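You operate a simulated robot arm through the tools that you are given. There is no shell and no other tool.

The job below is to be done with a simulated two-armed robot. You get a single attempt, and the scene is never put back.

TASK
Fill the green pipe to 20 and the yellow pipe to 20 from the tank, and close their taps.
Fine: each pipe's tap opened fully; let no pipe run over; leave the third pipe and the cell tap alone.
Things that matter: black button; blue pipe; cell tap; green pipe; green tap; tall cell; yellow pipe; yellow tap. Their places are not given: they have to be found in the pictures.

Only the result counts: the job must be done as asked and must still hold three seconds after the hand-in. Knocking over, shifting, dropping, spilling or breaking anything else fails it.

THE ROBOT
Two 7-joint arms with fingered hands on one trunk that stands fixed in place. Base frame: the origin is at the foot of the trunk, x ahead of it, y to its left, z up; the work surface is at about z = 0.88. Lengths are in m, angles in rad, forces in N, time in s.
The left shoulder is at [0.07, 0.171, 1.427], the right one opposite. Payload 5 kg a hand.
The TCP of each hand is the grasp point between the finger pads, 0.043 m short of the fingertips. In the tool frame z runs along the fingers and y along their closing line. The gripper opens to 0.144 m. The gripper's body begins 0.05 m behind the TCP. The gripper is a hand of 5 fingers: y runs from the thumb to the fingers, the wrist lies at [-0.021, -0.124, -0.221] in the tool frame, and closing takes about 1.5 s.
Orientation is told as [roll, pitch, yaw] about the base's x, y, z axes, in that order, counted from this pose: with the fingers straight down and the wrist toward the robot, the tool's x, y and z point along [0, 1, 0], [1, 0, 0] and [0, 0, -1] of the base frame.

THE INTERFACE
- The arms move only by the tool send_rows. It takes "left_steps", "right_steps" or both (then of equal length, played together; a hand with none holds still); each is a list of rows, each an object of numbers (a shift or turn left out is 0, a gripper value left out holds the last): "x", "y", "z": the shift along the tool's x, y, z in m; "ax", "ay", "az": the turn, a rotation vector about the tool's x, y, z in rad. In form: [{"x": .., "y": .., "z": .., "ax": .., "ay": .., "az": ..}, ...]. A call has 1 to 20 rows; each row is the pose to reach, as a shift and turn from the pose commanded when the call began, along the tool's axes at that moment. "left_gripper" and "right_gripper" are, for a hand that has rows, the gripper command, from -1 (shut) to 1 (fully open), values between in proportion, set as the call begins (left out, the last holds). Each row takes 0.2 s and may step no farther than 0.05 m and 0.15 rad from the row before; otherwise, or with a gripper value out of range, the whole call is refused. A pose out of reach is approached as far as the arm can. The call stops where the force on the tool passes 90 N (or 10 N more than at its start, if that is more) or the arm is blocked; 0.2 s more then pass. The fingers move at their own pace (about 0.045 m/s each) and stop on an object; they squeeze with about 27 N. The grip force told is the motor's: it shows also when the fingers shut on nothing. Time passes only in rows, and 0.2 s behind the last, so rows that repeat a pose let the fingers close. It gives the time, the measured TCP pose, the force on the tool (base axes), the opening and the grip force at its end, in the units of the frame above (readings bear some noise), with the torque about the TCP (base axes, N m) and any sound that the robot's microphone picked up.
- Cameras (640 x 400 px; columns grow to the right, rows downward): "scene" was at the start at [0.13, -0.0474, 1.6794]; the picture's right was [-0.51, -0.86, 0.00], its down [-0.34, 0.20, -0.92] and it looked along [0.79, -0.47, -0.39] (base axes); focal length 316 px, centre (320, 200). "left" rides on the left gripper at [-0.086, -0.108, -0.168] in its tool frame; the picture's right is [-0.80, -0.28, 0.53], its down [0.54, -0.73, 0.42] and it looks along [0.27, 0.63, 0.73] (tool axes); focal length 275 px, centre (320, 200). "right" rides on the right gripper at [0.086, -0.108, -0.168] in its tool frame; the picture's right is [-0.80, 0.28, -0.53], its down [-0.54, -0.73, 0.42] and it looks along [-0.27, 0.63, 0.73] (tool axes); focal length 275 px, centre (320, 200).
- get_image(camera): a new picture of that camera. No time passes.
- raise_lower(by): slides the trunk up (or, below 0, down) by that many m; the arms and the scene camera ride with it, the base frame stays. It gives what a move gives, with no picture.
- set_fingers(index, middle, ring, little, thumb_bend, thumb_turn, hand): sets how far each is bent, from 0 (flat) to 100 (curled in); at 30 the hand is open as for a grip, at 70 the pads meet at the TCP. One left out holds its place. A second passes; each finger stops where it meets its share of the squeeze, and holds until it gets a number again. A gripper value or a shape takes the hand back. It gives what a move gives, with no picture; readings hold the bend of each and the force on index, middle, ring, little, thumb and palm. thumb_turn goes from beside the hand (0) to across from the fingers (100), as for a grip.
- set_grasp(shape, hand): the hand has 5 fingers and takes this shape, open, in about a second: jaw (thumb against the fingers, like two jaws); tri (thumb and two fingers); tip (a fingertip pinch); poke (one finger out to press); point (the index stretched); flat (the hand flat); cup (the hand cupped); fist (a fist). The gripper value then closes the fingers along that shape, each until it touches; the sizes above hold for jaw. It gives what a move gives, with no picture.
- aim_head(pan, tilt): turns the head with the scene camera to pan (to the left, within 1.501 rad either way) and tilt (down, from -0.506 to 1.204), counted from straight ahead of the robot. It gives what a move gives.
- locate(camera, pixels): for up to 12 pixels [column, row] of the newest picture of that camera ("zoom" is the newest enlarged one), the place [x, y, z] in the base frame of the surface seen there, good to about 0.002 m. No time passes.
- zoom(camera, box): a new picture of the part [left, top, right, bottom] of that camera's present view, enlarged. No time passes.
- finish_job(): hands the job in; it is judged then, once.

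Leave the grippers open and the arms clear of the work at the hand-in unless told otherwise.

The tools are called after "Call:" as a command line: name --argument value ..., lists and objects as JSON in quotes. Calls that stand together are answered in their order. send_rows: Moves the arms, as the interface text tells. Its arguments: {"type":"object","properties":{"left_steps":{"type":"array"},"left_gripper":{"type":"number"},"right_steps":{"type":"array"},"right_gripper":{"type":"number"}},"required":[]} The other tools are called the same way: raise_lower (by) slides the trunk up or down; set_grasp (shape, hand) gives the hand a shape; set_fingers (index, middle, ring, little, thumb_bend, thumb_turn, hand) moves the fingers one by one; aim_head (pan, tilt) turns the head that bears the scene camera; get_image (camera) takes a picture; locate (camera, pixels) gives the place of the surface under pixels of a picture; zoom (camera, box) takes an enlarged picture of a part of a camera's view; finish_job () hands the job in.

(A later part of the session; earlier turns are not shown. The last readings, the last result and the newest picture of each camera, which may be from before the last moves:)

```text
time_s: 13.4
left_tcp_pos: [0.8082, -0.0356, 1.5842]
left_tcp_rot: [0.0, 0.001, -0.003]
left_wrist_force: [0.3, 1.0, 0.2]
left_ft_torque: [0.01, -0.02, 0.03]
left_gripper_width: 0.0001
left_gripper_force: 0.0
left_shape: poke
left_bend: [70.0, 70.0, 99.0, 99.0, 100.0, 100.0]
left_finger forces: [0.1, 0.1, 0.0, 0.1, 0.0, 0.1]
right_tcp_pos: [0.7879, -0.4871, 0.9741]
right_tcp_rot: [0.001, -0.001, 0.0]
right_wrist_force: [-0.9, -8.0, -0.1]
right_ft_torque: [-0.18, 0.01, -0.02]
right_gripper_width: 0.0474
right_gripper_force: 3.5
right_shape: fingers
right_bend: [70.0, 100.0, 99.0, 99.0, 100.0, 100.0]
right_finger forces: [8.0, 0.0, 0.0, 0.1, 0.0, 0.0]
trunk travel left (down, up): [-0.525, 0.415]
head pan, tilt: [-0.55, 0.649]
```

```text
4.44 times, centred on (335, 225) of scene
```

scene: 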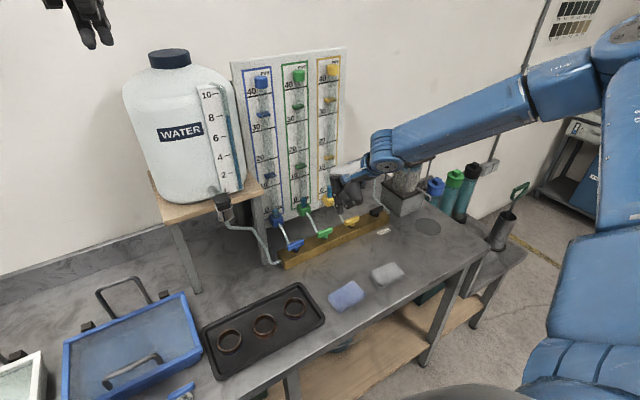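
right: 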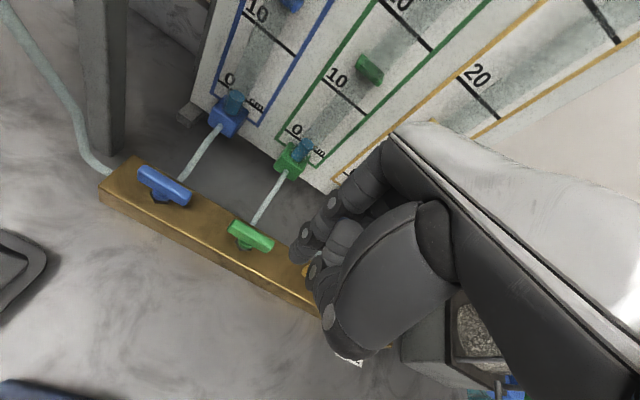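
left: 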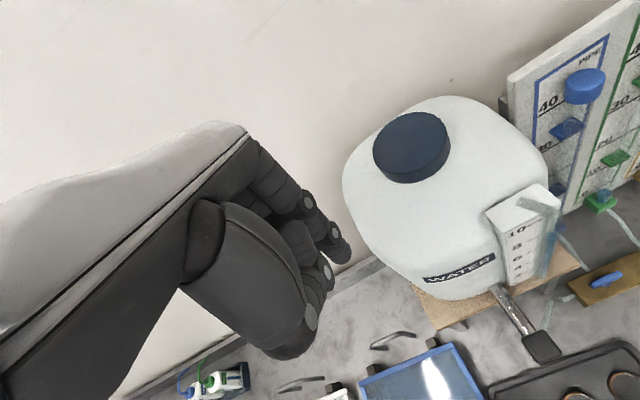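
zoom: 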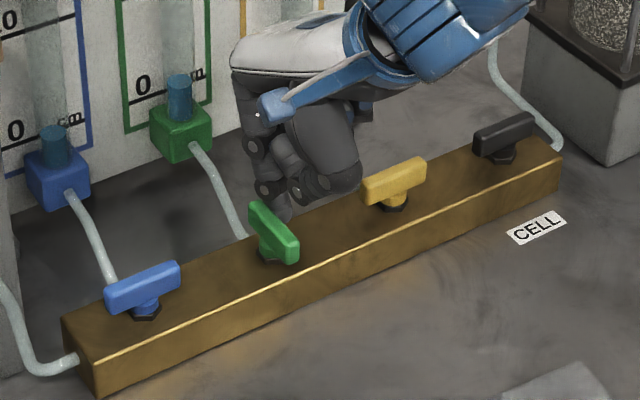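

The force jumped to 8 N, so the tap is at its stop: fully open. I back the finger off to the right and raise it clear.

Call:
send_rows --right_steps '[{"x": -0.006}, {"x": -0.012}, {"x": -0.012, "z": -0.04}, {"x": -0.02, "y": -0.02, "z": -0.08}, {"x": -0.04, "y": -0.04, "z": -0.11}, {"x": -0.06, "y": -0.07, "z": -0.13}]'

Call:
get_image --camera "right"

Call:
get_image --camera "scene"

Call:
zoom --camera "scene" --box '[240, 50, 400, 270]'

```text
time_s: 14.8
left_tcp_pos: [0.8068, -0.0346, 1.5871]
left_tcp_rot: [-0.001, -0.002, -0.002]
left_wrist_force: [-0.3, -1.3, 0.3]
left_ft_torque: [-0.01, -0.09, 0.02]
left_gripper_width: 0.0001
left_gripper_force: 0.2
left_shape: poke
left_bend: [70.0, 70.0, 99.0, 99.0, 100.0, 100.0]
left_finger forces: [0.0, 0.0, 0.0, 0.1, 0.1, 0.0]
right_tcp_pos: [0.7155, -0.5453, 1.1046]
right_tcp_rot: [0.003, -0.002, -0.002]
right_wrist_force: [-0.2, 0.1, 0.0]
right_ft_torque: [0.0, 0.0, -0.03]
right_gripper_width: 0.0487
right_gripper_force: 0.1
right_shape: fingers
right_bend: [70.0, 100.0, 99.0, 99.0, 100.0, 100.0]
right_finger forces: [0.0, 0.0, 0.0, 0.1, 0.0, 0.1]
trunk travel left (down, up): [-0.525, 0.415]
head pan, tilt: [-0.55, 0.649]
```

```text
taken
```

right: 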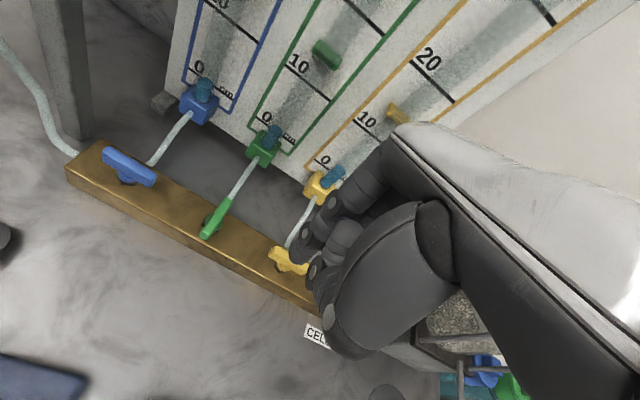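

```text
taken
```

scene: 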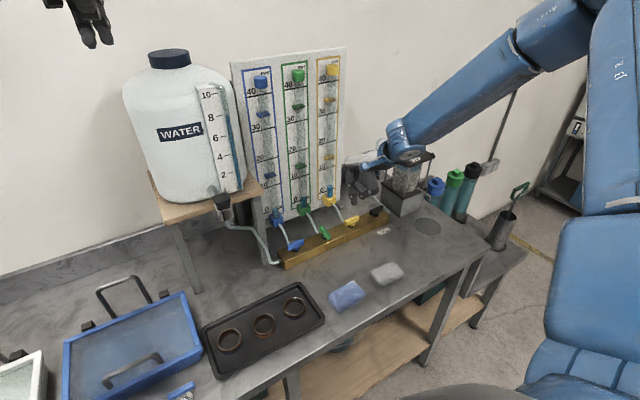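

```text
1.82 times, centred on (320, 160) of scene
```

zoom: 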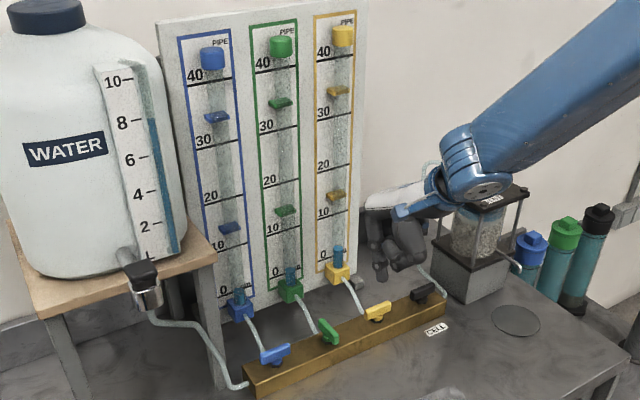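

Green's handle is in line with its pipe now. I measure its angle from the right camera.

Call:
zoom --camera "right" --box '[180, 180, 260, 250]'

Call:
locate --camera "zoom" --pixels '[[210, 440], [300, 270], [380, 170], [395, 170], [225, 450], [400, 190]]'

```text
5.71 times, centred on (220, 215) of right
```

zoom: 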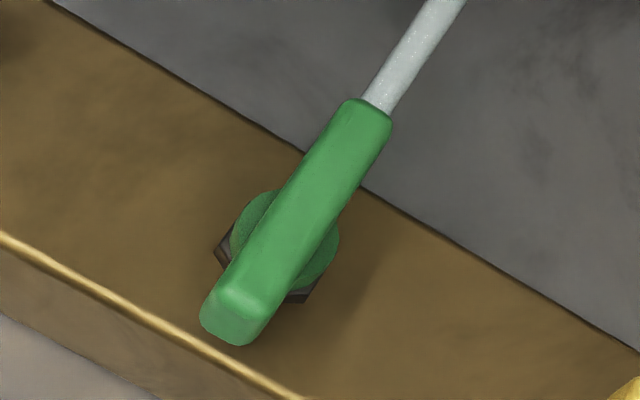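

```text
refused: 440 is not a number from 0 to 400
```

Call:
locate --camera "zoom" --pixels '[[222, 290], [262, 305], [243, 290], [335, 105], [380, 125], [357, 120], [238, 330], [284, 205]]'

```text
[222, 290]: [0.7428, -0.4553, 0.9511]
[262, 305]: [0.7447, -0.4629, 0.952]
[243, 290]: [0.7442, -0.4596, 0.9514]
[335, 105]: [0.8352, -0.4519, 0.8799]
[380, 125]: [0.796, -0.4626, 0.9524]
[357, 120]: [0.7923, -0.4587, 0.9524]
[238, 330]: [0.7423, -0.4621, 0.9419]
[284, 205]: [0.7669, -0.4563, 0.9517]
```

Green is exactly along x, fully open. Now I bring the left poke fingers over the black button: first back and sideways at height, then down to about 0.02 m above it.

Call:
send_rows --left_steps '[{"x": 0, "y": -0.04}, {"x": -0.02, "y": -0.08}, {"x": -0.06, "y": -0.109}, {"x": -0.1, "y": -0.109, "z": 0.02}, {"x": -0.116, "y": -0.109, "z": 0.06}, {"x": -0.116, "y": -0.109, "z": 0.1}, {"x": -0.116, "y": -0.109, "z": 0.145}, {"x": -0.116, "y": -0.109, "z": 0.19}, {"x": -0.116, "y": -0.109, "z": 0.235}, {"x": -0.116, "y": -0.109, "z": 0.265}]'

Call:
get_image --camera "left"

Call:
get_image --camera "scene"

Call:
zoom --camera "scene" --box '[160, 120, 300, 220]'

```text
time_s: 17.0
left_tcp_pos: [0.6998, -0.1506, 1.3175]
left_tcp_rot: [0.0, -0.001, -0.002]
left_wrist_force: [0.2, -0.4, 0.7]
left_ft_torque: [-0.03, 0.03, 0.03]
left_gripper_width: 0.0001
left_gripper_force: 0.0
left_shape: poke
left_bend: [70.0, 70.0, 99.0, 99.0, 100.0, 100.0]
left_finger forces: [0.1, 0.1, 0.0, 0.1, 0.0, 0.1]
right_tcp_pos: [0.7175, -0.5458, 1.1042]
right_tcp_rot: [0.0, 0.001, -0.001]
right_wrist_force: [-0.4, -0.8, -0.2]
right_ft_torque: [0.01, 0.0, 0.01]
right_gripper_width: 0.0482
right_gripper_force: 0.1
right_shape: fingers
right_bend: [70.0, 100.0, 99.0, 99.0, 100.0, 100.0]
right_finger forces: [0.1, 0.0, 0.0, 0.1, 0.0, 0.1]
trunk travel left (down, up): [-0.525, 0.415]
head pan, tilt: [-0.55, 0.649]
```

```text
taken
```

left: 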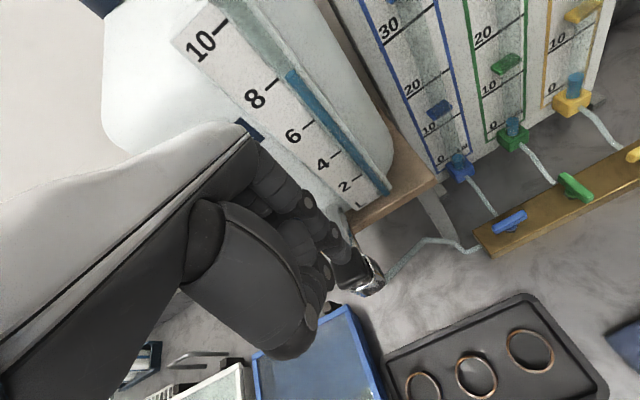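

```text
taken
```

scene: 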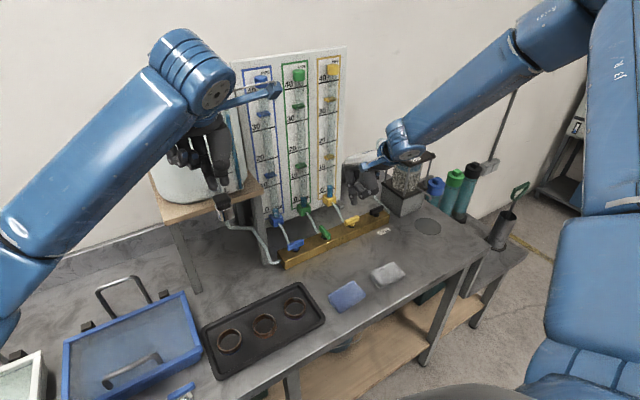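

```text
4.00 times, centred on (230, 170) of scene
```

zoom: 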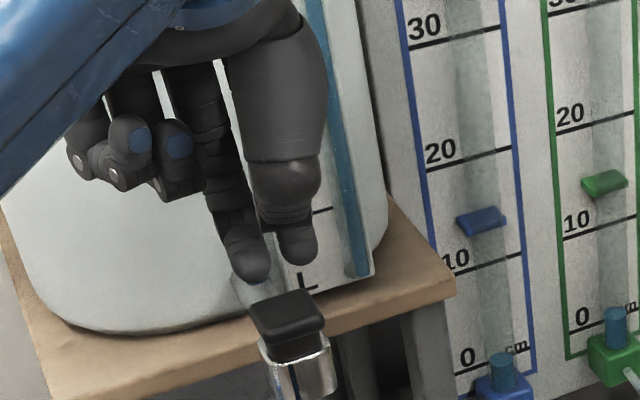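

Fingers are just over the button, and the green pipe can be seen in both pictures. I check the fingertips' place against the button.

Call:
locate --camera "zoom" --pixels '[[250, 275], [297, 258], [262, 270], [285, 300], [300, 315], [262, 310], [310, 300], [612, 312]]'

```text
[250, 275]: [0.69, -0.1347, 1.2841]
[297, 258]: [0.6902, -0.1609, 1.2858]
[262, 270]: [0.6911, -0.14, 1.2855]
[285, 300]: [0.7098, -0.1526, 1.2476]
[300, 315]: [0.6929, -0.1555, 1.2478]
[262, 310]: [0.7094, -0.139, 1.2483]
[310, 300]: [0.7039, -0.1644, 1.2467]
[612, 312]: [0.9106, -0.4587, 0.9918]
```

The tips are at z≈1.28, centred over the button (top 1.248). I do a short trial press: down to 0.006 m into the button, then up again.

Call:
send_rows --left_steps '[{"z": 0.025}, {"z": 0.033}, {"z": 0.038}, {"z": 0.02}]'

Call:
zoom --camera "scene" --box '[200, 120, 340, 220]'

```text
time_s: 18.0
left_tcp_pos: [0.7, -0.1504, 1.2985]
left_tcp_rot: [0.003, 0.003, 0.0]
left_wrist_force: [-0.4, 0.0, 0.9]
left_ft_torque: [-0.01, 0.02, 0.01]
left_gripper_width: 0.0
left_gripper_force: 0.1
left_shape: poke
left_bend: [70.0, 70.0, 99.0, 99.0, 100.0, 100.0]
left_finger forces: [0.0, 0.1, 0.1, 0.0, 0.0, 0.0]
right_tcp_pos: [0.7176, -0.545, 1.103]
right_tcp_rot: [0.0, 0.001, 0.001]
right_wrist_force: [0.6, -0.1, -0.2]
right_ft_torque: [0.02, -0.03, 0.04]
right_gripper_width: 0.0485
right_gripper_force: 0.0
right_shape: fingers
right_bend: [70.0, 100.0, 99.0, 99.0, 100.0, 100.0]
right_finger forces: [0.0, 0.1, 0.0, 0.1, 0.0, 0.1]
trunk travel left (down, up): [-0.525, 0.415]
head pan, tilt: [-0.55, 0.649]
heard: click
```

```text
4.00 times, centred on (270, 170) of scene
```

zoom: 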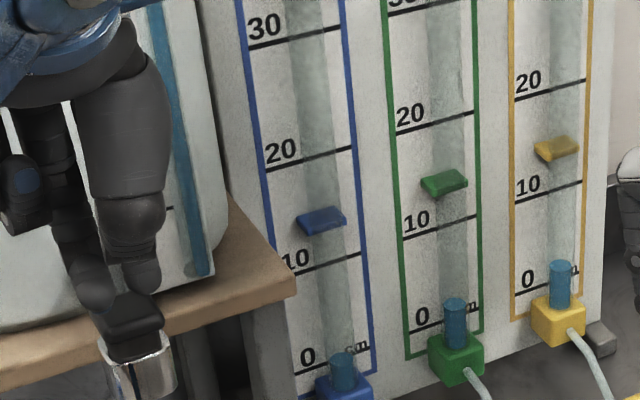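

A click was heard. I check the button's state and green's level top at (454,303).

Call:
locate --camera "zoom" --pixels '[[454, 303], [454, 308], [560, 264], [342, 357], [135, 305], [120, 300]]'

Call:
zoom --camera "scene" --box '[200, 170, 260, 220]'

```text
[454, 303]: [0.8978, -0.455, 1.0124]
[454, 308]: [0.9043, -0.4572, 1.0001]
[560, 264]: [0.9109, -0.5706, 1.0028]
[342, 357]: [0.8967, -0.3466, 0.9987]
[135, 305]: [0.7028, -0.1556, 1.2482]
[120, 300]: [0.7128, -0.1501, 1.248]
```

```text
8.00 times, centred on (230, 195) of scene
```

zoom: 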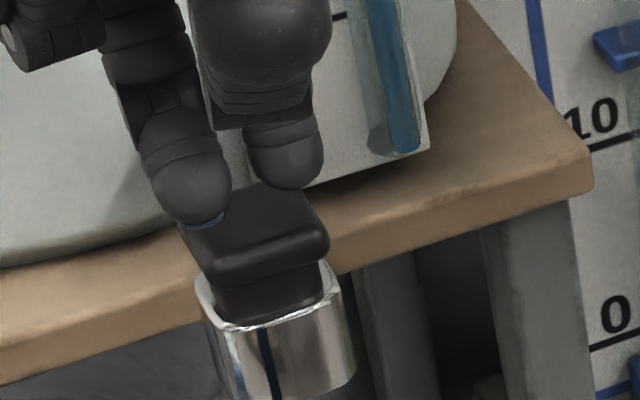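

The button has sprung back to z=1.248. I measure green's water top closely.

Call:
zoom --camera "scene" --box '[285, 180, 325, 220]'

Call:
send_rows --left_steps '[{"z": 0}, {"z": 0}]'

Call:
zoom --camera "scene" --box '[285, 180, 325, 220]'

Call:
locate --camera "zoom" --pixels '[[285, 145], [285, 150], [285, 155], [285, 160], [285, 165], [285, 170]]'

```text
10.00 times, centred on (305, 200) of scene
```

zoom: 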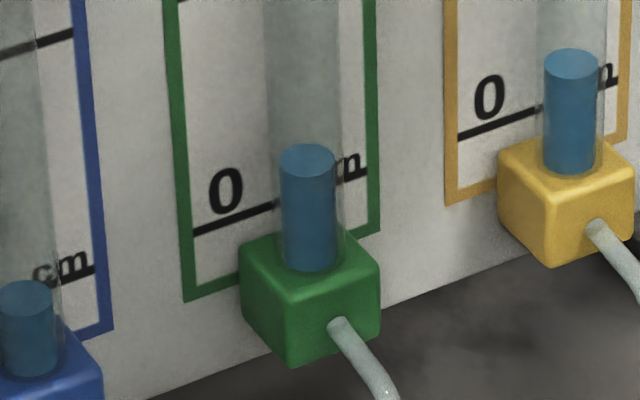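

```text
time_s: 18.6
left_tcp_pos: [0.7002, -0.1488, 1.2995]
left_tcp_rot: [-0.001, 0.0, 0.001]
left_wrist_force: [1.6, 0.9, -0.1]
left_ft_torque: [0.01, 0.04, -0.04]
left_gripper_width: 0.0001
left_gripper_force: 0.1
left_shape: poke
left_bend: [70.0, 70.0, 99.0, 99.0, 100.0, 100.0]
left_finger forces: [0.1, 0.0, 0.0, 0.2, 0.1, 0.1]
right_tcp_pos: [0.7183, -0.5459, 1.1036]
right_tcp_rot: [0.0, 0.0, 0.0]
right_wrist_force: [0.5, 0.2, -0.6]
right_ft_torque: [0.02, -0.01, 0.0]
right_gripper_width: 0.0486
right_gripper_force: 0.0
right_shape: fingers
right_bend: [70.0, 100.0, 99.0, 99.0, 100.0, 100.0]
right_finger forces: [0.0, 0.0, 0.0, 0.0, 0.0, 0.1]
trunk travel left (down, up): [-0.525, 0.415]
head pan, tilt: [-0.55, 0.649]
```

```text
10.00 times, centred on (305, 200) of scene
```

zoom: 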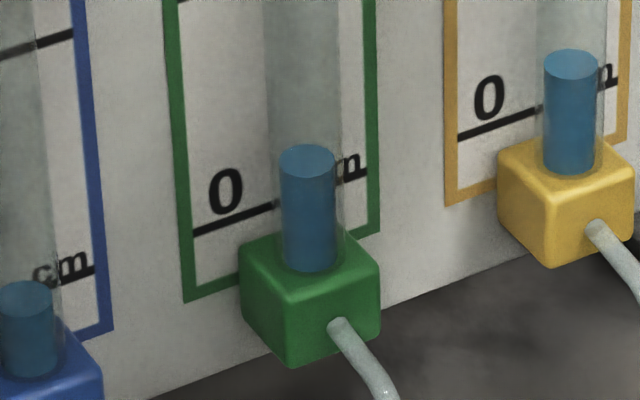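

```text
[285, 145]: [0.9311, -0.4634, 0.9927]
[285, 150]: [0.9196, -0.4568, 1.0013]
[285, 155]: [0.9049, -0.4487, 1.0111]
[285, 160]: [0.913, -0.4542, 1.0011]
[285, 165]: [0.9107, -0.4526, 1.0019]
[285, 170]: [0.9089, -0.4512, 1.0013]
```

Green rose from 0.992 to 1.001 and stays, so water flows only while pressed. Now a longer press of about 1.4 s, then release and measure.

Call:
send_rows --left_steps '[{"z": 0.018}, {"z": 0.018}, {"z": 0.018}, {"z": 0.018}, {"z": 0.018}, {"z": 0.018}, {"z": 0.018}, {"z": 0}]'

Call:
zoom --camera "scene" --box '[275, 120, 345, 220]'

```text
time_s: 20.4
left_tcp_pos: [0.6982, -0.1483, 1.2978]
left_tcp_rot: [0.001, 0.003, -0.002]
left_wrist_force: [-0.1, -0.5, -0.4]
left_ft_torque: [0.02, 0.03, 0.02]
left_gripper_width: 0.0002
left_gripper_force: 0.1
left_shape: poke
left_bend: [70.0, 70.0, 99.0, 99.0, 100.0, 100.0]
left_finger forces: [0.0, 0.0, 0.1, 0.0, 0.0, 0.0]
right_tcp_pos: [0.7181, -0.5458, 1.1024]
right_tcp_rot: [-0.001, -0.001, 0.0]
right_wrist_force: [0.1, 0.3, 0.1]
right_ft_torque: [0.03, 0.0, 0.01]
right_gripper_width: 0.0487
right_gripper_force: 0.0
right_shape: fingers
right_bend: [70.0, 100.0, 99.0, 99.0, 100.0, 100.0]
right_finger forces: [0.1, 0.1, 0.2, 0.0, 0.0, 0.1]
trunk travel left (down, up): [-0.525, 0.415]
head pan, tilt: [-0.55, 0.649]
heard: click
```

```text
4.00 times, centred on (310, 170) of scene
```

zoom: 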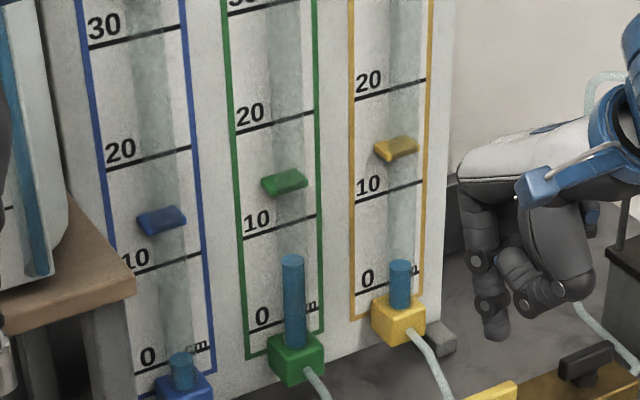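

Call:
locate --camera "zoom" --pixels '[[292, 256], [292, 258], [292, 260], [288, 258], [296, 258], [292, 263], [400, 264]]'

```text
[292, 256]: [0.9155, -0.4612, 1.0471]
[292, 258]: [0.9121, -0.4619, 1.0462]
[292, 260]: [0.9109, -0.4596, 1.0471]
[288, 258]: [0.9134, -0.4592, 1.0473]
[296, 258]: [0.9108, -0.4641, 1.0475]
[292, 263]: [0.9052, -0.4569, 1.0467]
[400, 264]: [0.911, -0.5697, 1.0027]
```

Green is at 1.047 (7.8): about 0.0066 m per pressed row. I press for 13 rows, expecting about 1.13.

Call:
send_rows --left_steps '[{"z": 0.018}, {"z": 0.018}, {"z": 0.018}, {"z": 0.018}, {"z": 0.018}, {"z": 0.018}, {"z": 0.018}, {"z": 0.018}, {"z": 0.018}, {"z": 0.018}, {"z": 0.018}, {"z": 0.018}, {"z": 0.018}, {"z": 0}]'

Call:
zoom --camera "scene" --box '[275, 120, 345, 220]'

```text
time_s: 23.4
left_tcp_pos: [0.6986, -0.1513, 1.2962]
left_tcp_rot: [0.003, 0.006, -0.001]
left_wrist_force: [0.7, -0.5, -1.0]
left_ft_torque: [0.02, 0.0, -0.01]
left_gripper_width: 0.0002
left_gripper_force: 0.2
left_shape: poke
left_bend: [70.0, 70.0, 99.0, 99.0, 100.0, 100.0]
left_finger forces: [0.1, 0.0, 0.1, 0.1, 0.0, 0.1]
right_tcp_pos: [0.7171, -0.545, 1.1021]
right_tcp_rot: [0.0, 0.0, -0.003]
right_wrist_force: [0.1, 0.5, -0.5]
right_ft_torque: [-0.01, -0.02, -0.01]
right_gripper_width: 0.0486
right_gripper_force: 0.2
right_shape: fingers
right_bend: [70.0, 100.0, 99.0, 99.0, 100.0, 100.0]
right_finger forces: [0.0, 0.0, 0.0, 0.0, 0.0, 0.0]
trunk travel left (down, up): [-0.525, 0.415]
head pan, tilt: [-0.55, 0.649]
heard: click
```

```text
4.00 times, centred on (310, 170) of scene
```

zoom: 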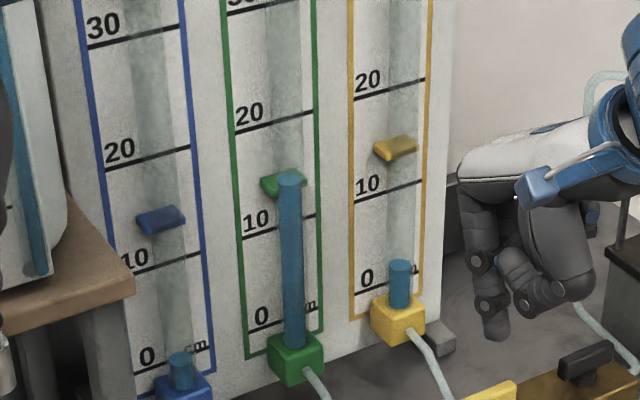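

Call:
locate --camera "zoom" --pixels '[[290, 173], [290, 175], [290, 177], [285, 176], [295, 176], [290, 180]]'

```text
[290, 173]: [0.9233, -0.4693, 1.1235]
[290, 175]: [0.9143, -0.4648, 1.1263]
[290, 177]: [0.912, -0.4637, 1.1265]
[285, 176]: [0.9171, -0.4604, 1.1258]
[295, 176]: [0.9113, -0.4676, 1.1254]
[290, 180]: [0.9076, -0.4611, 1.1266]
```

Green is at 1.126 (15.7); remaining 0.043 m. I press 5 rows more, then measure again.

Call:
send_rows --left_steps '[{"z": 0.018}, {"z": 0.018}, {"z": 0.018}, {"z": 0.018}, {"z": 0.018}, {"z": 0}]'

Call:
zoom --camera "scene" --box '[285, 135, 325, 175]'

```text
time_s: 24.8
left_tcp_pos: [0.7, -0.1495, 1.2968]
left_tcp_rot: [0.002, 0.003, 0.0]
left_wrist_force: [0.4, -0.1, -0.2]
left_ft_torque: [0.0, 0.0, 0.02]
left_gripper_width: 0.0
left_gripper_force: 0.1
left_shape: poke
left_bend: [70.0, 70.0, 99.0, 99.0, 100.0, 100.0]
left_finger forces: [0.1, 0.1, 0.0, 0.0, 0.1, 0.0]
right_tcp_pos: [0.7166, -0.5454, 1.103]
right_tcp_rot: [-0.001, 0.002, -0.001]
right_wrist_force: [0.6, -0.8, 0.7]
right_ft_torque: [0.01, -0.01, 0.02]
right_gripper_width: 0.0488
right_gripper_force: 0.2
right_shape: fingers
right_bend: [70.0, 100.0, 99.0, 99.0, 100.0, 100.0]
right_finger forces: [0.1, 0.0, 0.1, 0.0, 0.1, 0.0]
trunk travel left (down, up): [-0.525, 0.415]
head pan, tilt: [-0.55, 0.649]
heard: click
```

```text
10.00 times, centred on (305, 155) of scene
```

zoom: 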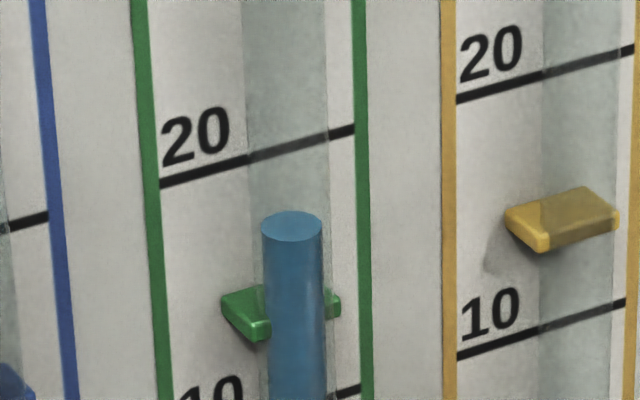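

Call:
locate --camera "zoom" --pixels '[[290, 216], [290, 222], [290, 228], [290, 234], [275, 228], [305, 228], [310, 222], [170, 182], [345, 132], [290, 147]]'

```text
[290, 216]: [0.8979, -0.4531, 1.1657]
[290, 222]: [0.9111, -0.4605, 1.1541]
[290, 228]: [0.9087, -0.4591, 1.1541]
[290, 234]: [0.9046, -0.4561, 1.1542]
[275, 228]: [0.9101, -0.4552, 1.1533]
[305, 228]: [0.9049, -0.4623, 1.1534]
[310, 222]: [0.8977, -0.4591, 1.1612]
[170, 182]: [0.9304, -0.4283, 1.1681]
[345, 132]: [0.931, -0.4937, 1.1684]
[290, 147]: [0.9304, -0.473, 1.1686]
```

Green is at 1.154 (18.5). Two more pressed rows should bring about 0.011.

Call:
send_rows --left_steps '[{"z": 0.018}, {"z": 0.018}, {"z": 0}]'

Call:
zoom --camera "scene" --box '[285, 125, 325, 165]'

Call:
locate --camera "zoom" --pixels '[[290, 270], [290, 276], [290, 282], [290, 288], [290, 294], [290, 300], [275, 282], [305, 282], [170, 282], [345, 232]]'

```text
time_s: 25.6
left_tcp_pos: [0.6986, -0.1495, 1.2989]
left_tcp_rot: [0.001, 0.001, -0.002]
left_wrist_force: [0.3, 0.4, -0.2]
left_ft_torque: [-0.01, 0.0, 0.0]
left_gripper_width: 0.0
left_gripper_force: 0.0
left_shape: poke
left_bend: [70.0, 70.0, 99.0, 99.0, 100.0, 100.0]
left_finger forces: [0.0, 0.0, 0.0, 0.0, 0.0, 0.0]
right_tcp_pos: [0.7168, -0.545, 1.103]
right_tcp_rot: [0.0, 0.0, 0.0]
right_wrist_force: [-0.2, -0.6, 0.6]
right_ft_torque: [0.0, 0.02, 0.0]
right_gripper_width: 0.0486
right_gripper_force: 0.0
right_shape: fingers
right_bend: [70.0, 100.0, 99.0, 99.0, 100.0, 100.0]
right_finger forces: [0.1, 0.0, 0.1, 0.1, 0.0, 0.0]
trunk travel left (down, up): [-0.525, 0.415]
head pan, tilt: [-0.55, 0.649]
heard: click
```

```text
10.00 times, centred on (305, 145) of scene
```

zoom: 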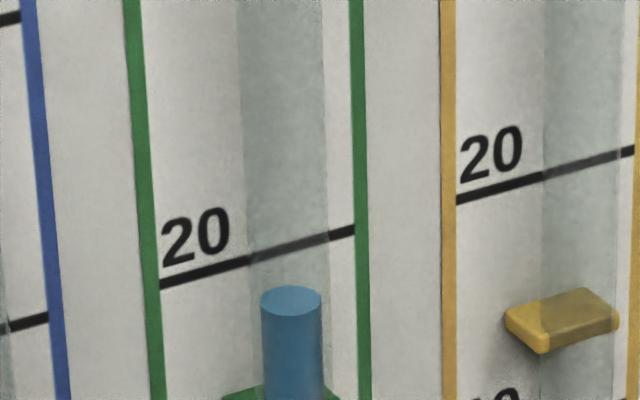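

```text
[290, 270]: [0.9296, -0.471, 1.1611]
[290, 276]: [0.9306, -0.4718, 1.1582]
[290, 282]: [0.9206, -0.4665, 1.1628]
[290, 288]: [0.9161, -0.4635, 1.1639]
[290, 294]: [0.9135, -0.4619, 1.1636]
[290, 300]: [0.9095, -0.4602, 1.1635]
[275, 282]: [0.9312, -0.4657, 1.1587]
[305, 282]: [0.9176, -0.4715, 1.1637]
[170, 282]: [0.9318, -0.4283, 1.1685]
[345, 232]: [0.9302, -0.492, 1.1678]
```

Green is at 1.1636 (19.5). One more pressed row should add about 0.005.

Call:
send_rows --left_steps '[{"z": 0.018}, {"z": 0}]'

Call:
zoom --camera "scene" --box '[285, 125, 325, 165]'

Call:
locate --camera "zoom" --pixels '[[290, 258], [290, 264], [290, 270], [290, 276], [290, 282], [290, 288], [275, 270], [305, 270], [170, 282], [345, 232]]'

```text
time_s: 26.2
left_tcp_pos: [0.6983, -0.1506, 1.3006]
left_tcp_rot: [0.002, 0.001, -0.001]
left_wrist_force: [-0.2, -0.5, 0.6]
left_ft_torque: [-0.04, -0.01, 0.02]
left_gripper_width: 0.0002
left_gripper_force: 0.0
left_shape: poke
left_bend: [70.0, 70.0, 99.0, 99.0, 100.0, 100.0]
left_finger forces: [0.1, 0.0, 0.1, 0.0, 0.1, 0.0]
right_tcp_pos: [0.7178, -0.5461, 1.1026]
right_tcp_rot: [-0.001, -0.001, 0.001]
right_wrist_force: [0.3, 0.5, 0.1]
right_ft_torque: [-0.02, -0.04, 0.01]
right_gripper_width: 0.0488
right_gripper_force: 0.0
right_shape: fingers
right_bend: [70.0, 100.0, 99.0, 99.0, 100.0, 100.0]
right_finger forces: [0.1, 0.0, 0.0, 0.1, 0.0, 0.0]
trunk travel left (down, up): [-0.525, 0.415]
head pan, tilt: [-0.55, 0.649]
heard: click
```

```text
10.00 times, centred on (305, 145) of scene
```

zoom: 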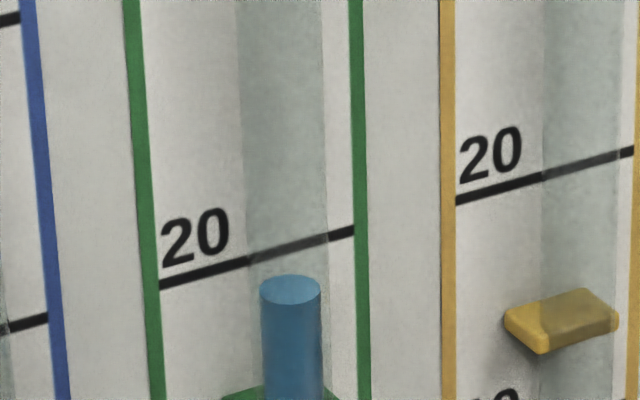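

```text
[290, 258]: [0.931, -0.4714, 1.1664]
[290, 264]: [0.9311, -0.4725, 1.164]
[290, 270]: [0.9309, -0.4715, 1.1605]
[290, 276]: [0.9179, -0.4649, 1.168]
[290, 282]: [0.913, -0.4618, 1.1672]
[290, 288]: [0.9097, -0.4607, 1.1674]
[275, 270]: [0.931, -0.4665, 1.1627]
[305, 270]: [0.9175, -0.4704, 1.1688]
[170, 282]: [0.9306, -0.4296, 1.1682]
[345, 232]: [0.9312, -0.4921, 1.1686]
```

Green reads about 1.1675 against the mark at 1.1685, i.e. 19.9. Good. Now I raise the left hand a little and bring the right index to the right side of the green handle's near end to close it.

Call:
send_rows --left_steps '[{"z": -0.015}, {"z": -0.03}, {"z": -0.03}, {"z": -0.03}, {"z": -0.03}]' --right_steps '[{"x": 0.03, "y": 0.02}, {"x": 0.0395, "y": 0.0287, "z": 0.03}, {"x": 0.0395, "y": 0.0287, "z": 0.07}, {"x": 0.0395, "y": 0.0287, "z": 0.11}, {"x": 0.0395, "y": 0.0287, "z": 0.129}]'

Call:
zoom --camera "right" --box '[200, 160, 360, 280]'

Call:
zoom --camera "scene" --box '[270, 180, 400, 270]'

```text
time_s: 27.4
left_tcp_pos: [0.7009, -0.1496, 1.3304]
left_tcp_rot: [-0.001, 0.002, 0.001]
left_wrist_force: [0.0, 0.7, 1.0]
left_ft_torque: [-0.03, 0.01, -0.01]
left_gripper_width: 0.0
left_gripper_force: 0.2
left_shape: poke
left_bend: [70.0, 70.0, 99.0, 99.0, 100.0, 100.0]
left_finger forces: [0.0, 0.0, 0.0, 0.1, 0.1, 0.0]
right_tcp_pos: [0.7474, -0.5043, 0.9742]
right_tcp_rot: [-0.002, 0.0, -0.003]
right_wrist_force: [0.3, -0.9, -1.0]
right_ft_torque: [0.02, -0.02, 0.01]
right_gripper_width: 0.0486
right_gripper_force: 0.0
right_shape: fingers
right_bend: [70.0, 100.0, 99.0, 99.0, 100.0, 100.0]
right_finger forces: [0.1, 0.1, 0.0, 0.0, 0.1, 0.1]
trunk travel left (down, up): [-0.525, 0.415]
head pan, tilt: [-0.55, 0.649]
```

```text
3.33 times, centred on (280, 220) of right
```

zoom: 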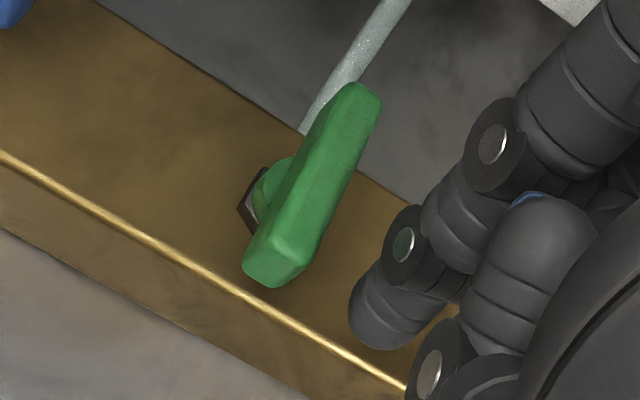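

```text
4.44 times, centred on (335, 225) of scene
```

zoom: 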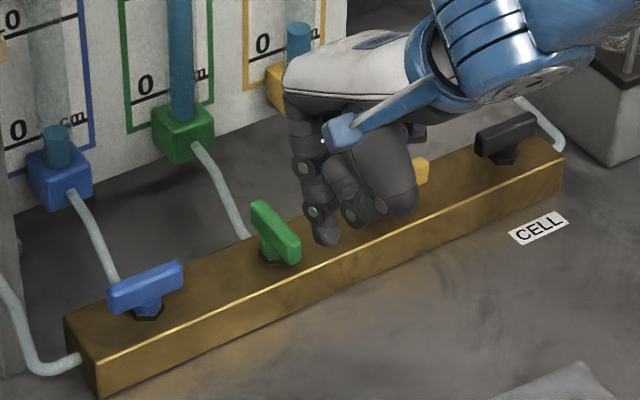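

The index is to the right of the near end. I push left along the arc to swing the handle back clockwise to closed.

Call:
send_rows --right_steps '[{"x": 0.009, "y": 0.0}, {"x": 0.0165, "y": 0.0}, {"x": 0.0222, "y": -0.0033}, {"x": 0.0286, "y": -0.0051}, {"x": 0.0352, "y": -0.0051}, {"x": 0.0416, "y": -0.0034}, {"x": 0.0473, "y": -0.0002}, {"x": 0.052, "y": 0.0045}]'

Call:
zoom --camera "right" --box '[200, 160, 360, 280]'

Call:
zoom --camera "scene" --box '[270, 180, 400, 270]'

```text
time_s: 29.2
left_tcp_pos: [0.6984, -0.1484, 1.3291]
left_tcp_rot: [0.001, -0.001, 0.001]
left_wrist_force: [-0.3, -0.2, -1.0]
left_ft_torque: [-0.01, 0.05, 0.02]
left_gripper_width: 0.0
left_gripper_force: 0.0
left_shape: poke
left_bend: [70.0, 70.0, 99.0, 99.0, 100.0, 100.0]
left_finger forces: [0.0, 0.0, 0.1, 0.0, 0.0, 0.0]
right_tcp_pos: [0.7501, -0.4521, 0.9744]
right_tcp_rot: [0.001, 0.002, -0.002]
right_wrist_force: [-2.0, -0.1, 0.8]
right_ft_torque: [0.0, 0.0, 0.03]
right_gripper_width: 0.0479
right_gripper_force: 0.8
right_shape: fingers
right_bend: [70.0, 100.0, 99.0, 99.0, 100.0, 100.0]
right_finger forces: [1.8, 0.0, 0.0, 0.1, 0.1, 0.0]
trunk travel left (down, up): [-0.525, 0.415]
head pan, tilt: [-0.55, 0.649]
```

```text
3.33 times, centred on (280, 220) of right
```

zoom: 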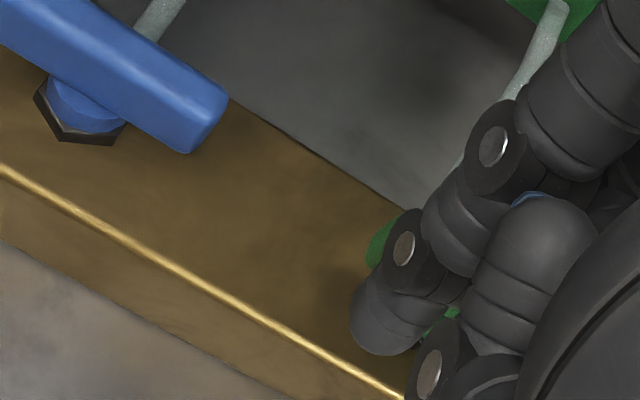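

```text
4.44 times, centred on (335, 225) of scene
```

zoom: 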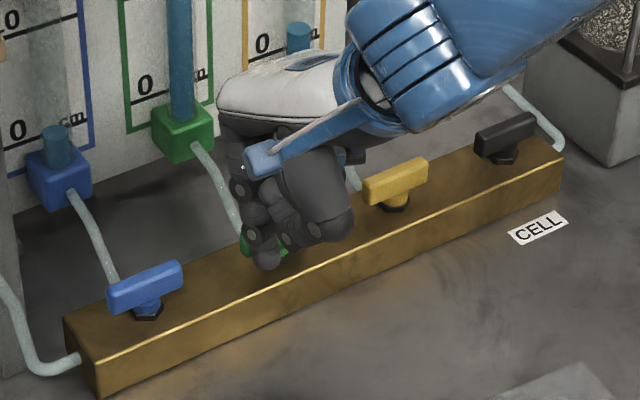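

Nearly closed (2 N still). I push on ahead a few millimetres to meet the stop.

Call:
send_rows --right_steps '[{"x": 0.0005, "y": 0.002}, {"x": 0.001, "y": 0.004}]'

```text
time_s: 29.8
left_tcp_pos: [0.6982, -0.1488, 1.3318]
left_tcp_rot: [-0.001, 0.0, -0.003]
left_wrist_force: [-0.1, 0.2, 1.3]
left_ft_torque: [-0.01, -0.01, -0.02]
left_gripper_width: 0.0001
left_gripper_force: 0.0
left_shape: poke
left_bend: [70.0, 70.0, 99.0, 99.0, 100.0, 100.0]
left_finger forces: [0.1, 0.1, 0.1, 0.0, 0.1, 0.1]
right_tcp_pos: [0.7537, -0.4526, 0.9734]
right_tcp_rot: [-0.002, 0.0, 0.0]
right_wrist_force: [-4.1, 0.6, 0.6]
right_ft_torque: [0.04, 0.1, 0.08]
right_gripper_width: 0.0467
right_gripper_force: 2.6
right_shape: fingers
right_bend: [70.0, 100.0, 99.0, 99.0, 100.0, 100.0]
right_finger forces: [4.8, 0.0, 0.0, 0.0, 0.1, 0.0]
trunk travel left (down, up): [-0.525, 0.415]
head pan, tilt: [-0.55, 0.649]
```

The force is rising to about 5 N. I push 2 mm more to make sure it is at the stop.

Call:
send_rows --right_steps '[{"y": 0.001}, {"y": 0.002}]'

```text
time_s: 30.4
left_tcp_pos: [0.6989, -0.1498, 1.3307]
left_tcp_rot: [0.0, 0.0, -0.001]
left_wrist_force: [-0.4, -0.6, -0.5]
left_ft_torque: [0.01, -0.01, 0.01]
left_gripper_width: 0.0
left_gripper_force: 0.1
left_shape: poke
left_bend: [70.0, 70.0, 99.0, 99.0, 100.0, 100.0]
left_finger forces: [0.0, 0.0, 0.0, 0.0, 0.0, 0.0]
right_tcp_pos: [0.7558, -0.4519, 0.9751]
right_tcp_rot: [0.001, -0.001, 0.001]
right_wrist_force: [-7.4, 1.3, 1.2]
right_ft_torque: [0.06, 0.14, 0.05]
right_gripper_width: 0.046
right_gripper_force: 3.6
right_shape: fingers
right_bend: [70.0, 100.0, 99.0, 99.0, 100.0, 100.0]
right_finger forces: [7.2, 0.0, 0.0, 0.0, 0.1, 0.0]
trunk travel left (down, up): [-0.525, 0.415]
head pan, tilt: [-0.55, 0.649]
```

7 N: firmly at the stop. I back off toward the robot, raise the hand, and look at the result.

Call:
send_rows --right_steps '[{"y": -0.012}, {"y": -0.025}, {"y": -0.025, "z": -0.04}, {"y": -0.028, "z": -0.08}, {"x": -0.03, "y": -0.028, "z": -0.11}, {"x": -0.07, "y": -0.028, "z": -0.13}, {"x": -0.11, "y": -0.028, "z": -0.13}, {"x": -0.135, "y": -0.028, "z": -0.13}]'

Call:
get_image --camera "right"

Call:
zoom --camera "right" --box '[120, 140, 310, 259]'

Call:
get_image --camera "scene"

```text
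time_s: 32.2
left_tcp_pos: [0.6998, -0.1515, 1.3306]
left_tcp_rot: [0.003, 0.0, 0.0]
left_wrist_force: [0.3, -0.8, -0.3]
left_ft_torque: [0.03, -0.04, 0.04]
left_gripper_width: 0.0
left_gripper_force: 0.1
left_shape: poke
left_bend: [70.0, 70.0, 99.0, 99.0, 100.0, 100.0]
left_finger forces: [0.0, 0.0, 0.0, 0.1, 0.1, 0.0]
right_tcp_pos: [0.7283, -0.5884, 1.1032]
right_tcp_rot: [0.002, 0.001, 0.001]
right_wrist_force: [0.2, 0.0, -0.2]
right_ft_torque: [0.03, 0.0, 0.0]
right_gripper_width: 0.0487
right_gripper_force: 0.0
right_shape: fingers
right_bend: [70.0, 100.0, 99.0, 99.0, 100.0, 100.0]
right_finger forces: [0.0, 0.0, 0.1, 0.0, 0.0, 0.0]
trunk travel left (down, up): [-0.525, 0.415]
head pan, tilt: [-0.55, 0.649]
```

```text
taken
```

right: 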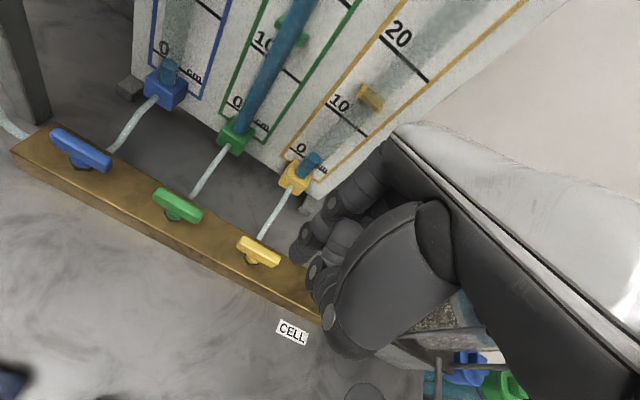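

```text
3.36 times, centred on (215, 200) of right
```

zoom: 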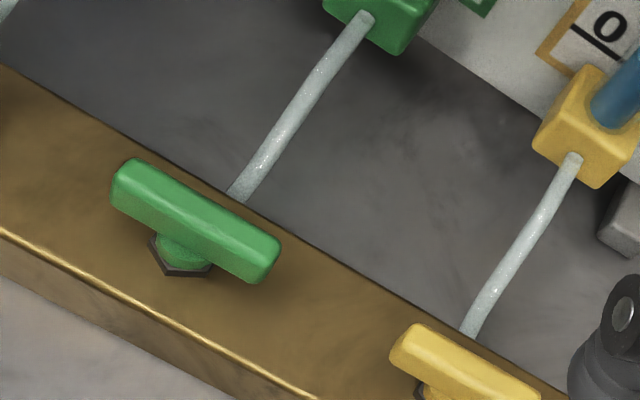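

```text
taken
```

scene: 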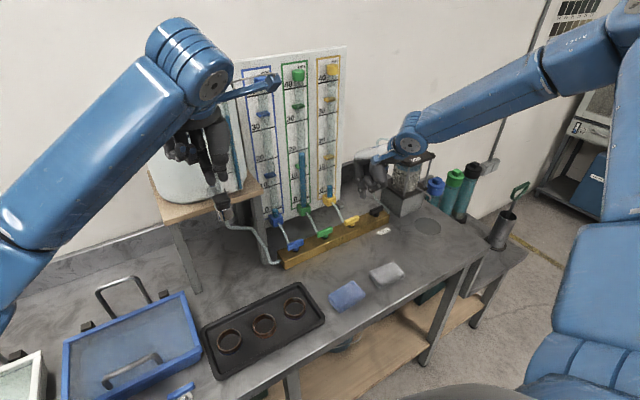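

Green looks closed, parallel to the manifold. I measure green's angle, and the yellow handle.

Call:
zoom --camera "right" --box '[140, 180, 290, 274]'

Call:
locate --camera "zoom" --pixels '[[70, 62], [160, 110], [250, 160], [90, 95], [225, 180], [430, 265], [505, 310], [580, 350], [440, 300], [560, 370], [490, 330], [480, 360]]'

```text
4.26 times, centred on (215, 227) of right
```

zoom: 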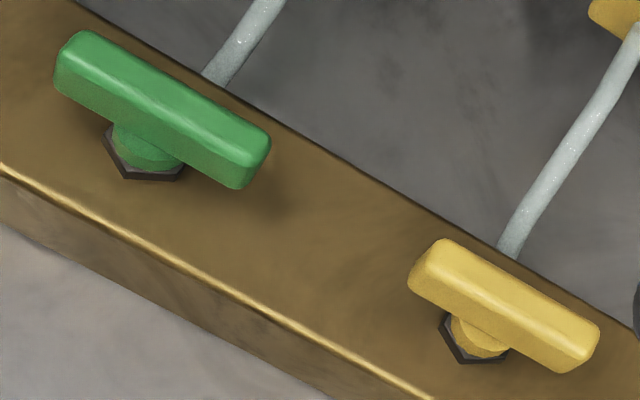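

```text
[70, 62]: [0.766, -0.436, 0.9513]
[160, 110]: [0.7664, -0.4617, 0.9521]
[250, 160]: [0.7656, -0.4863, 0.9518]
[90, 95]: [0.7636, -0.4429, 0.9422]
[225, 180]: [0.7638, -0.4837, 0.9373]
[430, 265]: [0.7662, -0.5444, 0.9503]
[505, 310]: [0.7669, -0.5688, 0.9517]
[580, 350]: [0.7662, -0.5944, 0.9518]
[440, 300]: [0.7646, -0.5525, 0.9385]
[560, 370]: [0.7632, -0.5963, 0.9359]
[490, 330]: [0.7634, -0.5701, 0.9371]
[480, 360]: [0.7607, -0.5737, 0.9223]
```

Green is exactly shut. Yellow's axis is about (0.771, -0.5695), an exact 0.11 m offset, so I repeat the same motion there. First I lower the index in front of yellow's right end.

Call:
send_rows --right_steps '[{"x": -0.0156, "y": 0.003, "z": 0.04}, {"x": -0.0156, "y": 0.0057, "z": 0.08}, {"x": -0.0156, "y": 0.0057, "z": 0.11}, {"x": -0.0156, "y": 0.0057, "z": 0.129}]'

Call:
zoom --camera "right" --box '[200, 160, 360, 280]'

Call:
zoom --camera "scene" --box '[290, 130, 440, 250]'

```text
time_s: 33.2
left_tcp_pos: [0.6997, -0.1511, 1.3313]
left_tcp_rot: [0.0, -0.001, -0.003]
left_wrist_force: [0.8, -0.1, 0.3]
left_ft_torque: [-0.02, -0.02, 0.01]
left_gripper_width: 0.0
left_gripper_force: 0.1
left_shape: poke
left_bend: [70.0, 70.0, 99.0, 99.0, 100.0, 100.0]
left_finger forces: [0.0, 0.1, 0.1, 0.0, 0.0, 0.1]
right_tcp_pos: [0.7354, -0.6036, 0.9754]
right_tcp_rot: [0.0, 0.001, -0.002]
right_wrist_force: [0.0, 0.7, -0.3]
right_ft_torque: [0.02, 0.01, 0.02]
right_gripper_width: 0.0486
right_gripper_force: 0.1
right_shape: fingers
right_bend: [70.0, 100.0, 99.0, 99.0, 100.0, 100.0]
right_finger forces: [0.0, 0.1, 0.0, 0.0, 0.0, 0.0]
trunk travel left (down, up): [-0.525, 0.415]
head pan, tilt: [-0.55, 0.649]
```

```text
3.33 times, centred on (280, 220) of right
```

zoom: 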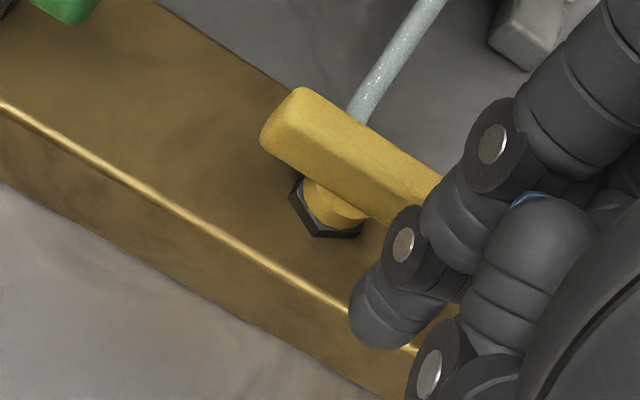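

```text
3.33 times, centred on (365, 190) of scene
```

zoom: 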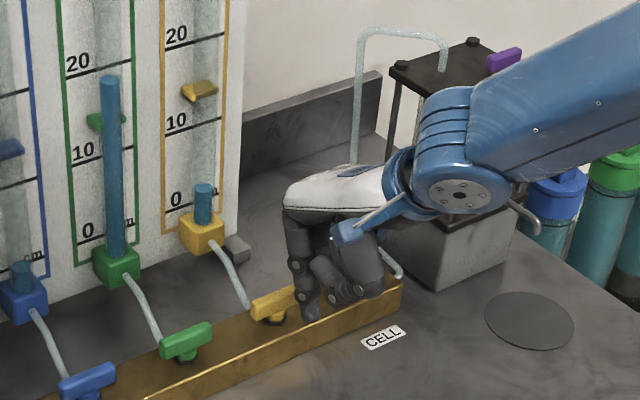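

Same position as with green. Before pushing ahead I check how far the cell and its tube are from the hand.

Call:
locate --camera "zoom" --pixels '[[400, 70], [505, 55], [357, 130], [440, 270], [395, 272], [300, 240], [390, 185], [455, 190], [505, 100], [330, 170], [520, 215]]'

```text
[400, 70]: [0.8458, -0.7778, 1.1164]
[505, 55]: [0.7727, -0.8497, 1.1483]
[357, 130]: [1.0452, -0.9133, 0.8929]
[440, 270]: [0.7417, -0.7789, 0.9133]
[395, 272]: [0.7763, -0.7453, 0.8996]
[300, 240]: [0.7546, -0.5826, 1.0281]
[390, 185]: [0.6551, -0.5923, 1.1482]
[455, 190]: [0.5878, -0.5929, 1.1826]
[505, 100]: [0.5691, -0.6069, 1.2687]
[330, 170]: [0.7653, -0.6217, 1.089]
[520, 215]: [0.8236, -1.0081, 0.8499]
```

The cell block is at least 0.1 m away from the hand. I push the yellow handle through the same arc.

Call:
send_rows --right_steps '[{"x": 0, "y": 0.008}, {"x": 0, "y": 0.0165}, {"x": -0.002, "y": 0.0205}, {"x": -0.004, "y": 0.025}, {"x": -0.0048, "y": 0.0286}, {"x": -0.0048, "y": 0.0352}, {"x": -0.0031, "y": 0.0416}, {"x": 0.0001, "y": 0.0473}, {"x": 0.0024, "y": 0.0498}, {"x": 0.0048, "y": 0.052}]'

Call:
zoom --camera "right" --box '[200, 160, 360, 280]'

Call:
zoom --camera "scene" --box '[290, 130, 440, 250]'

```text
time_s: 35.4
left_tcp_pos: [0.6995, -0.15, 1.3307]
left_tcp_rot: [0.0, 0.0, -0.001]
left_wrist_force: [-0.2, 0.3, 0.4]
left_ft_torque: [-0.02, 0.01, -0.02]
left_gripper_width: 0.0
left_gripper_force: 0.0
left_shape: poke
left_bend: [70.0, 70.0, 99.0, 99.0, 100.0, 100.0]
left_finger forces: [0.1, 0.0, 0.0, 0.0, 0.1, 0.1]
right_tcp_pos: [0.786, -0.5982, 0.9749]
right_tcp_rot: [0.001, -0.001, 0.001]
right_wrist_force: [-1.4, -1.5, 0.0]
right_ft_torque: [-0.05, 0.02, 0.0]
right_gripper_width: 0.0481
right_gripper_force: 0.7
right_shape: fingers
right_bend: [70.0, 100.0, 99.0, 99.0, 100.0, 100.0]
right_finger forces: [1.7, 0.0, 0.1, 0.1, 0.1, 0.1]
trunk travel left (down, up): [-0.525, 0.415]
head pan, tilt: [-0.55, 0.649]
```

```text
3.33 times, centred on (280, 220) of right
```

zoom: 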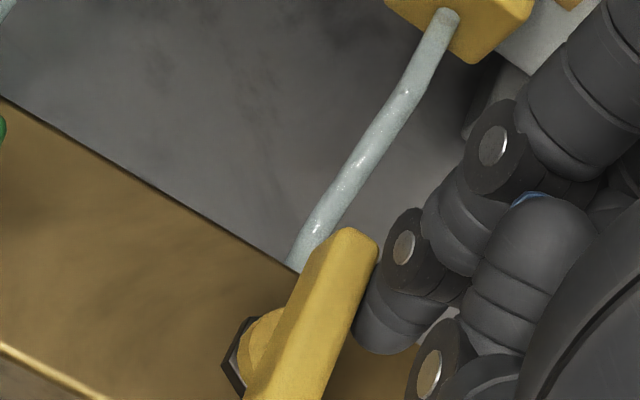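

```text
3.33 times, centred on (365, 190) of scene
```

zoom: 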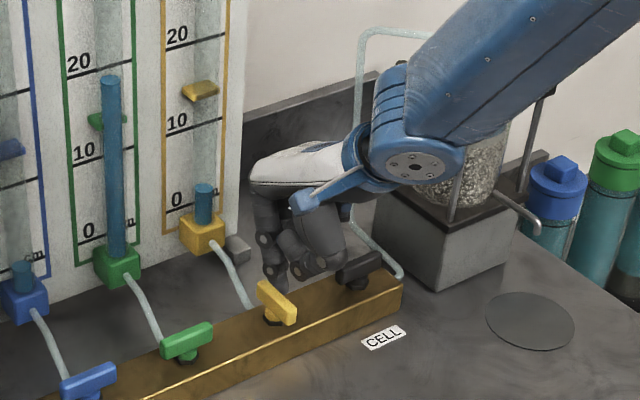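

Yellow is nearly at 90°. I push the last few millimetres to its stop.

Call:
send_rows --right_steps '[{"x": 0.002, "y": 0.001}, {"x": 0.004, "y": 0.002}, {"x": 0.0045, "y": 0.002}]'

```text
time_s: 36.2
left_tcp_pos: [0.6994, -0.1514, 1.3301]
left_tcp_rot: [0.001, 0.0, 0.001]
left_wrist_force: [0.4, -0.2, 0.3]
left_ft_torque: [-0.01, -0.03, 0.0]
left_gripper_width: 0.0
left_gripper_force: 0.0
left_shape: poke
left_bend: [70.0, 70.0, 99.0, 99.0, 100.0, 100.0]
left_finger forces: [0.0, 0.1, 0.1, 0.0, 0.0, 0.0]
right_tcp_pos: [0.7894, -0.5969, 0.9755]
right_tcp_rot: [0.0, -0.002, -0.001]
right_wrist_force: [1.0, -16.8, 0.7]
right_ft_torque: [-0.38, -0.04, -0.08]
right_gripper_width: 0.0472
right_gripper_force: 7.7
right_shape: fingers
right_bend: [70.0, 100.0, 99.0, 99.0, 100.0, 100.0]
right_finger forces: [16.2, 0.0, 0.0, 0.0, 0.1, 0.0]
trunk travel left (down, up): [-0.525, 0.415]
head pan, tilt: [-0.55, 0.649]
```

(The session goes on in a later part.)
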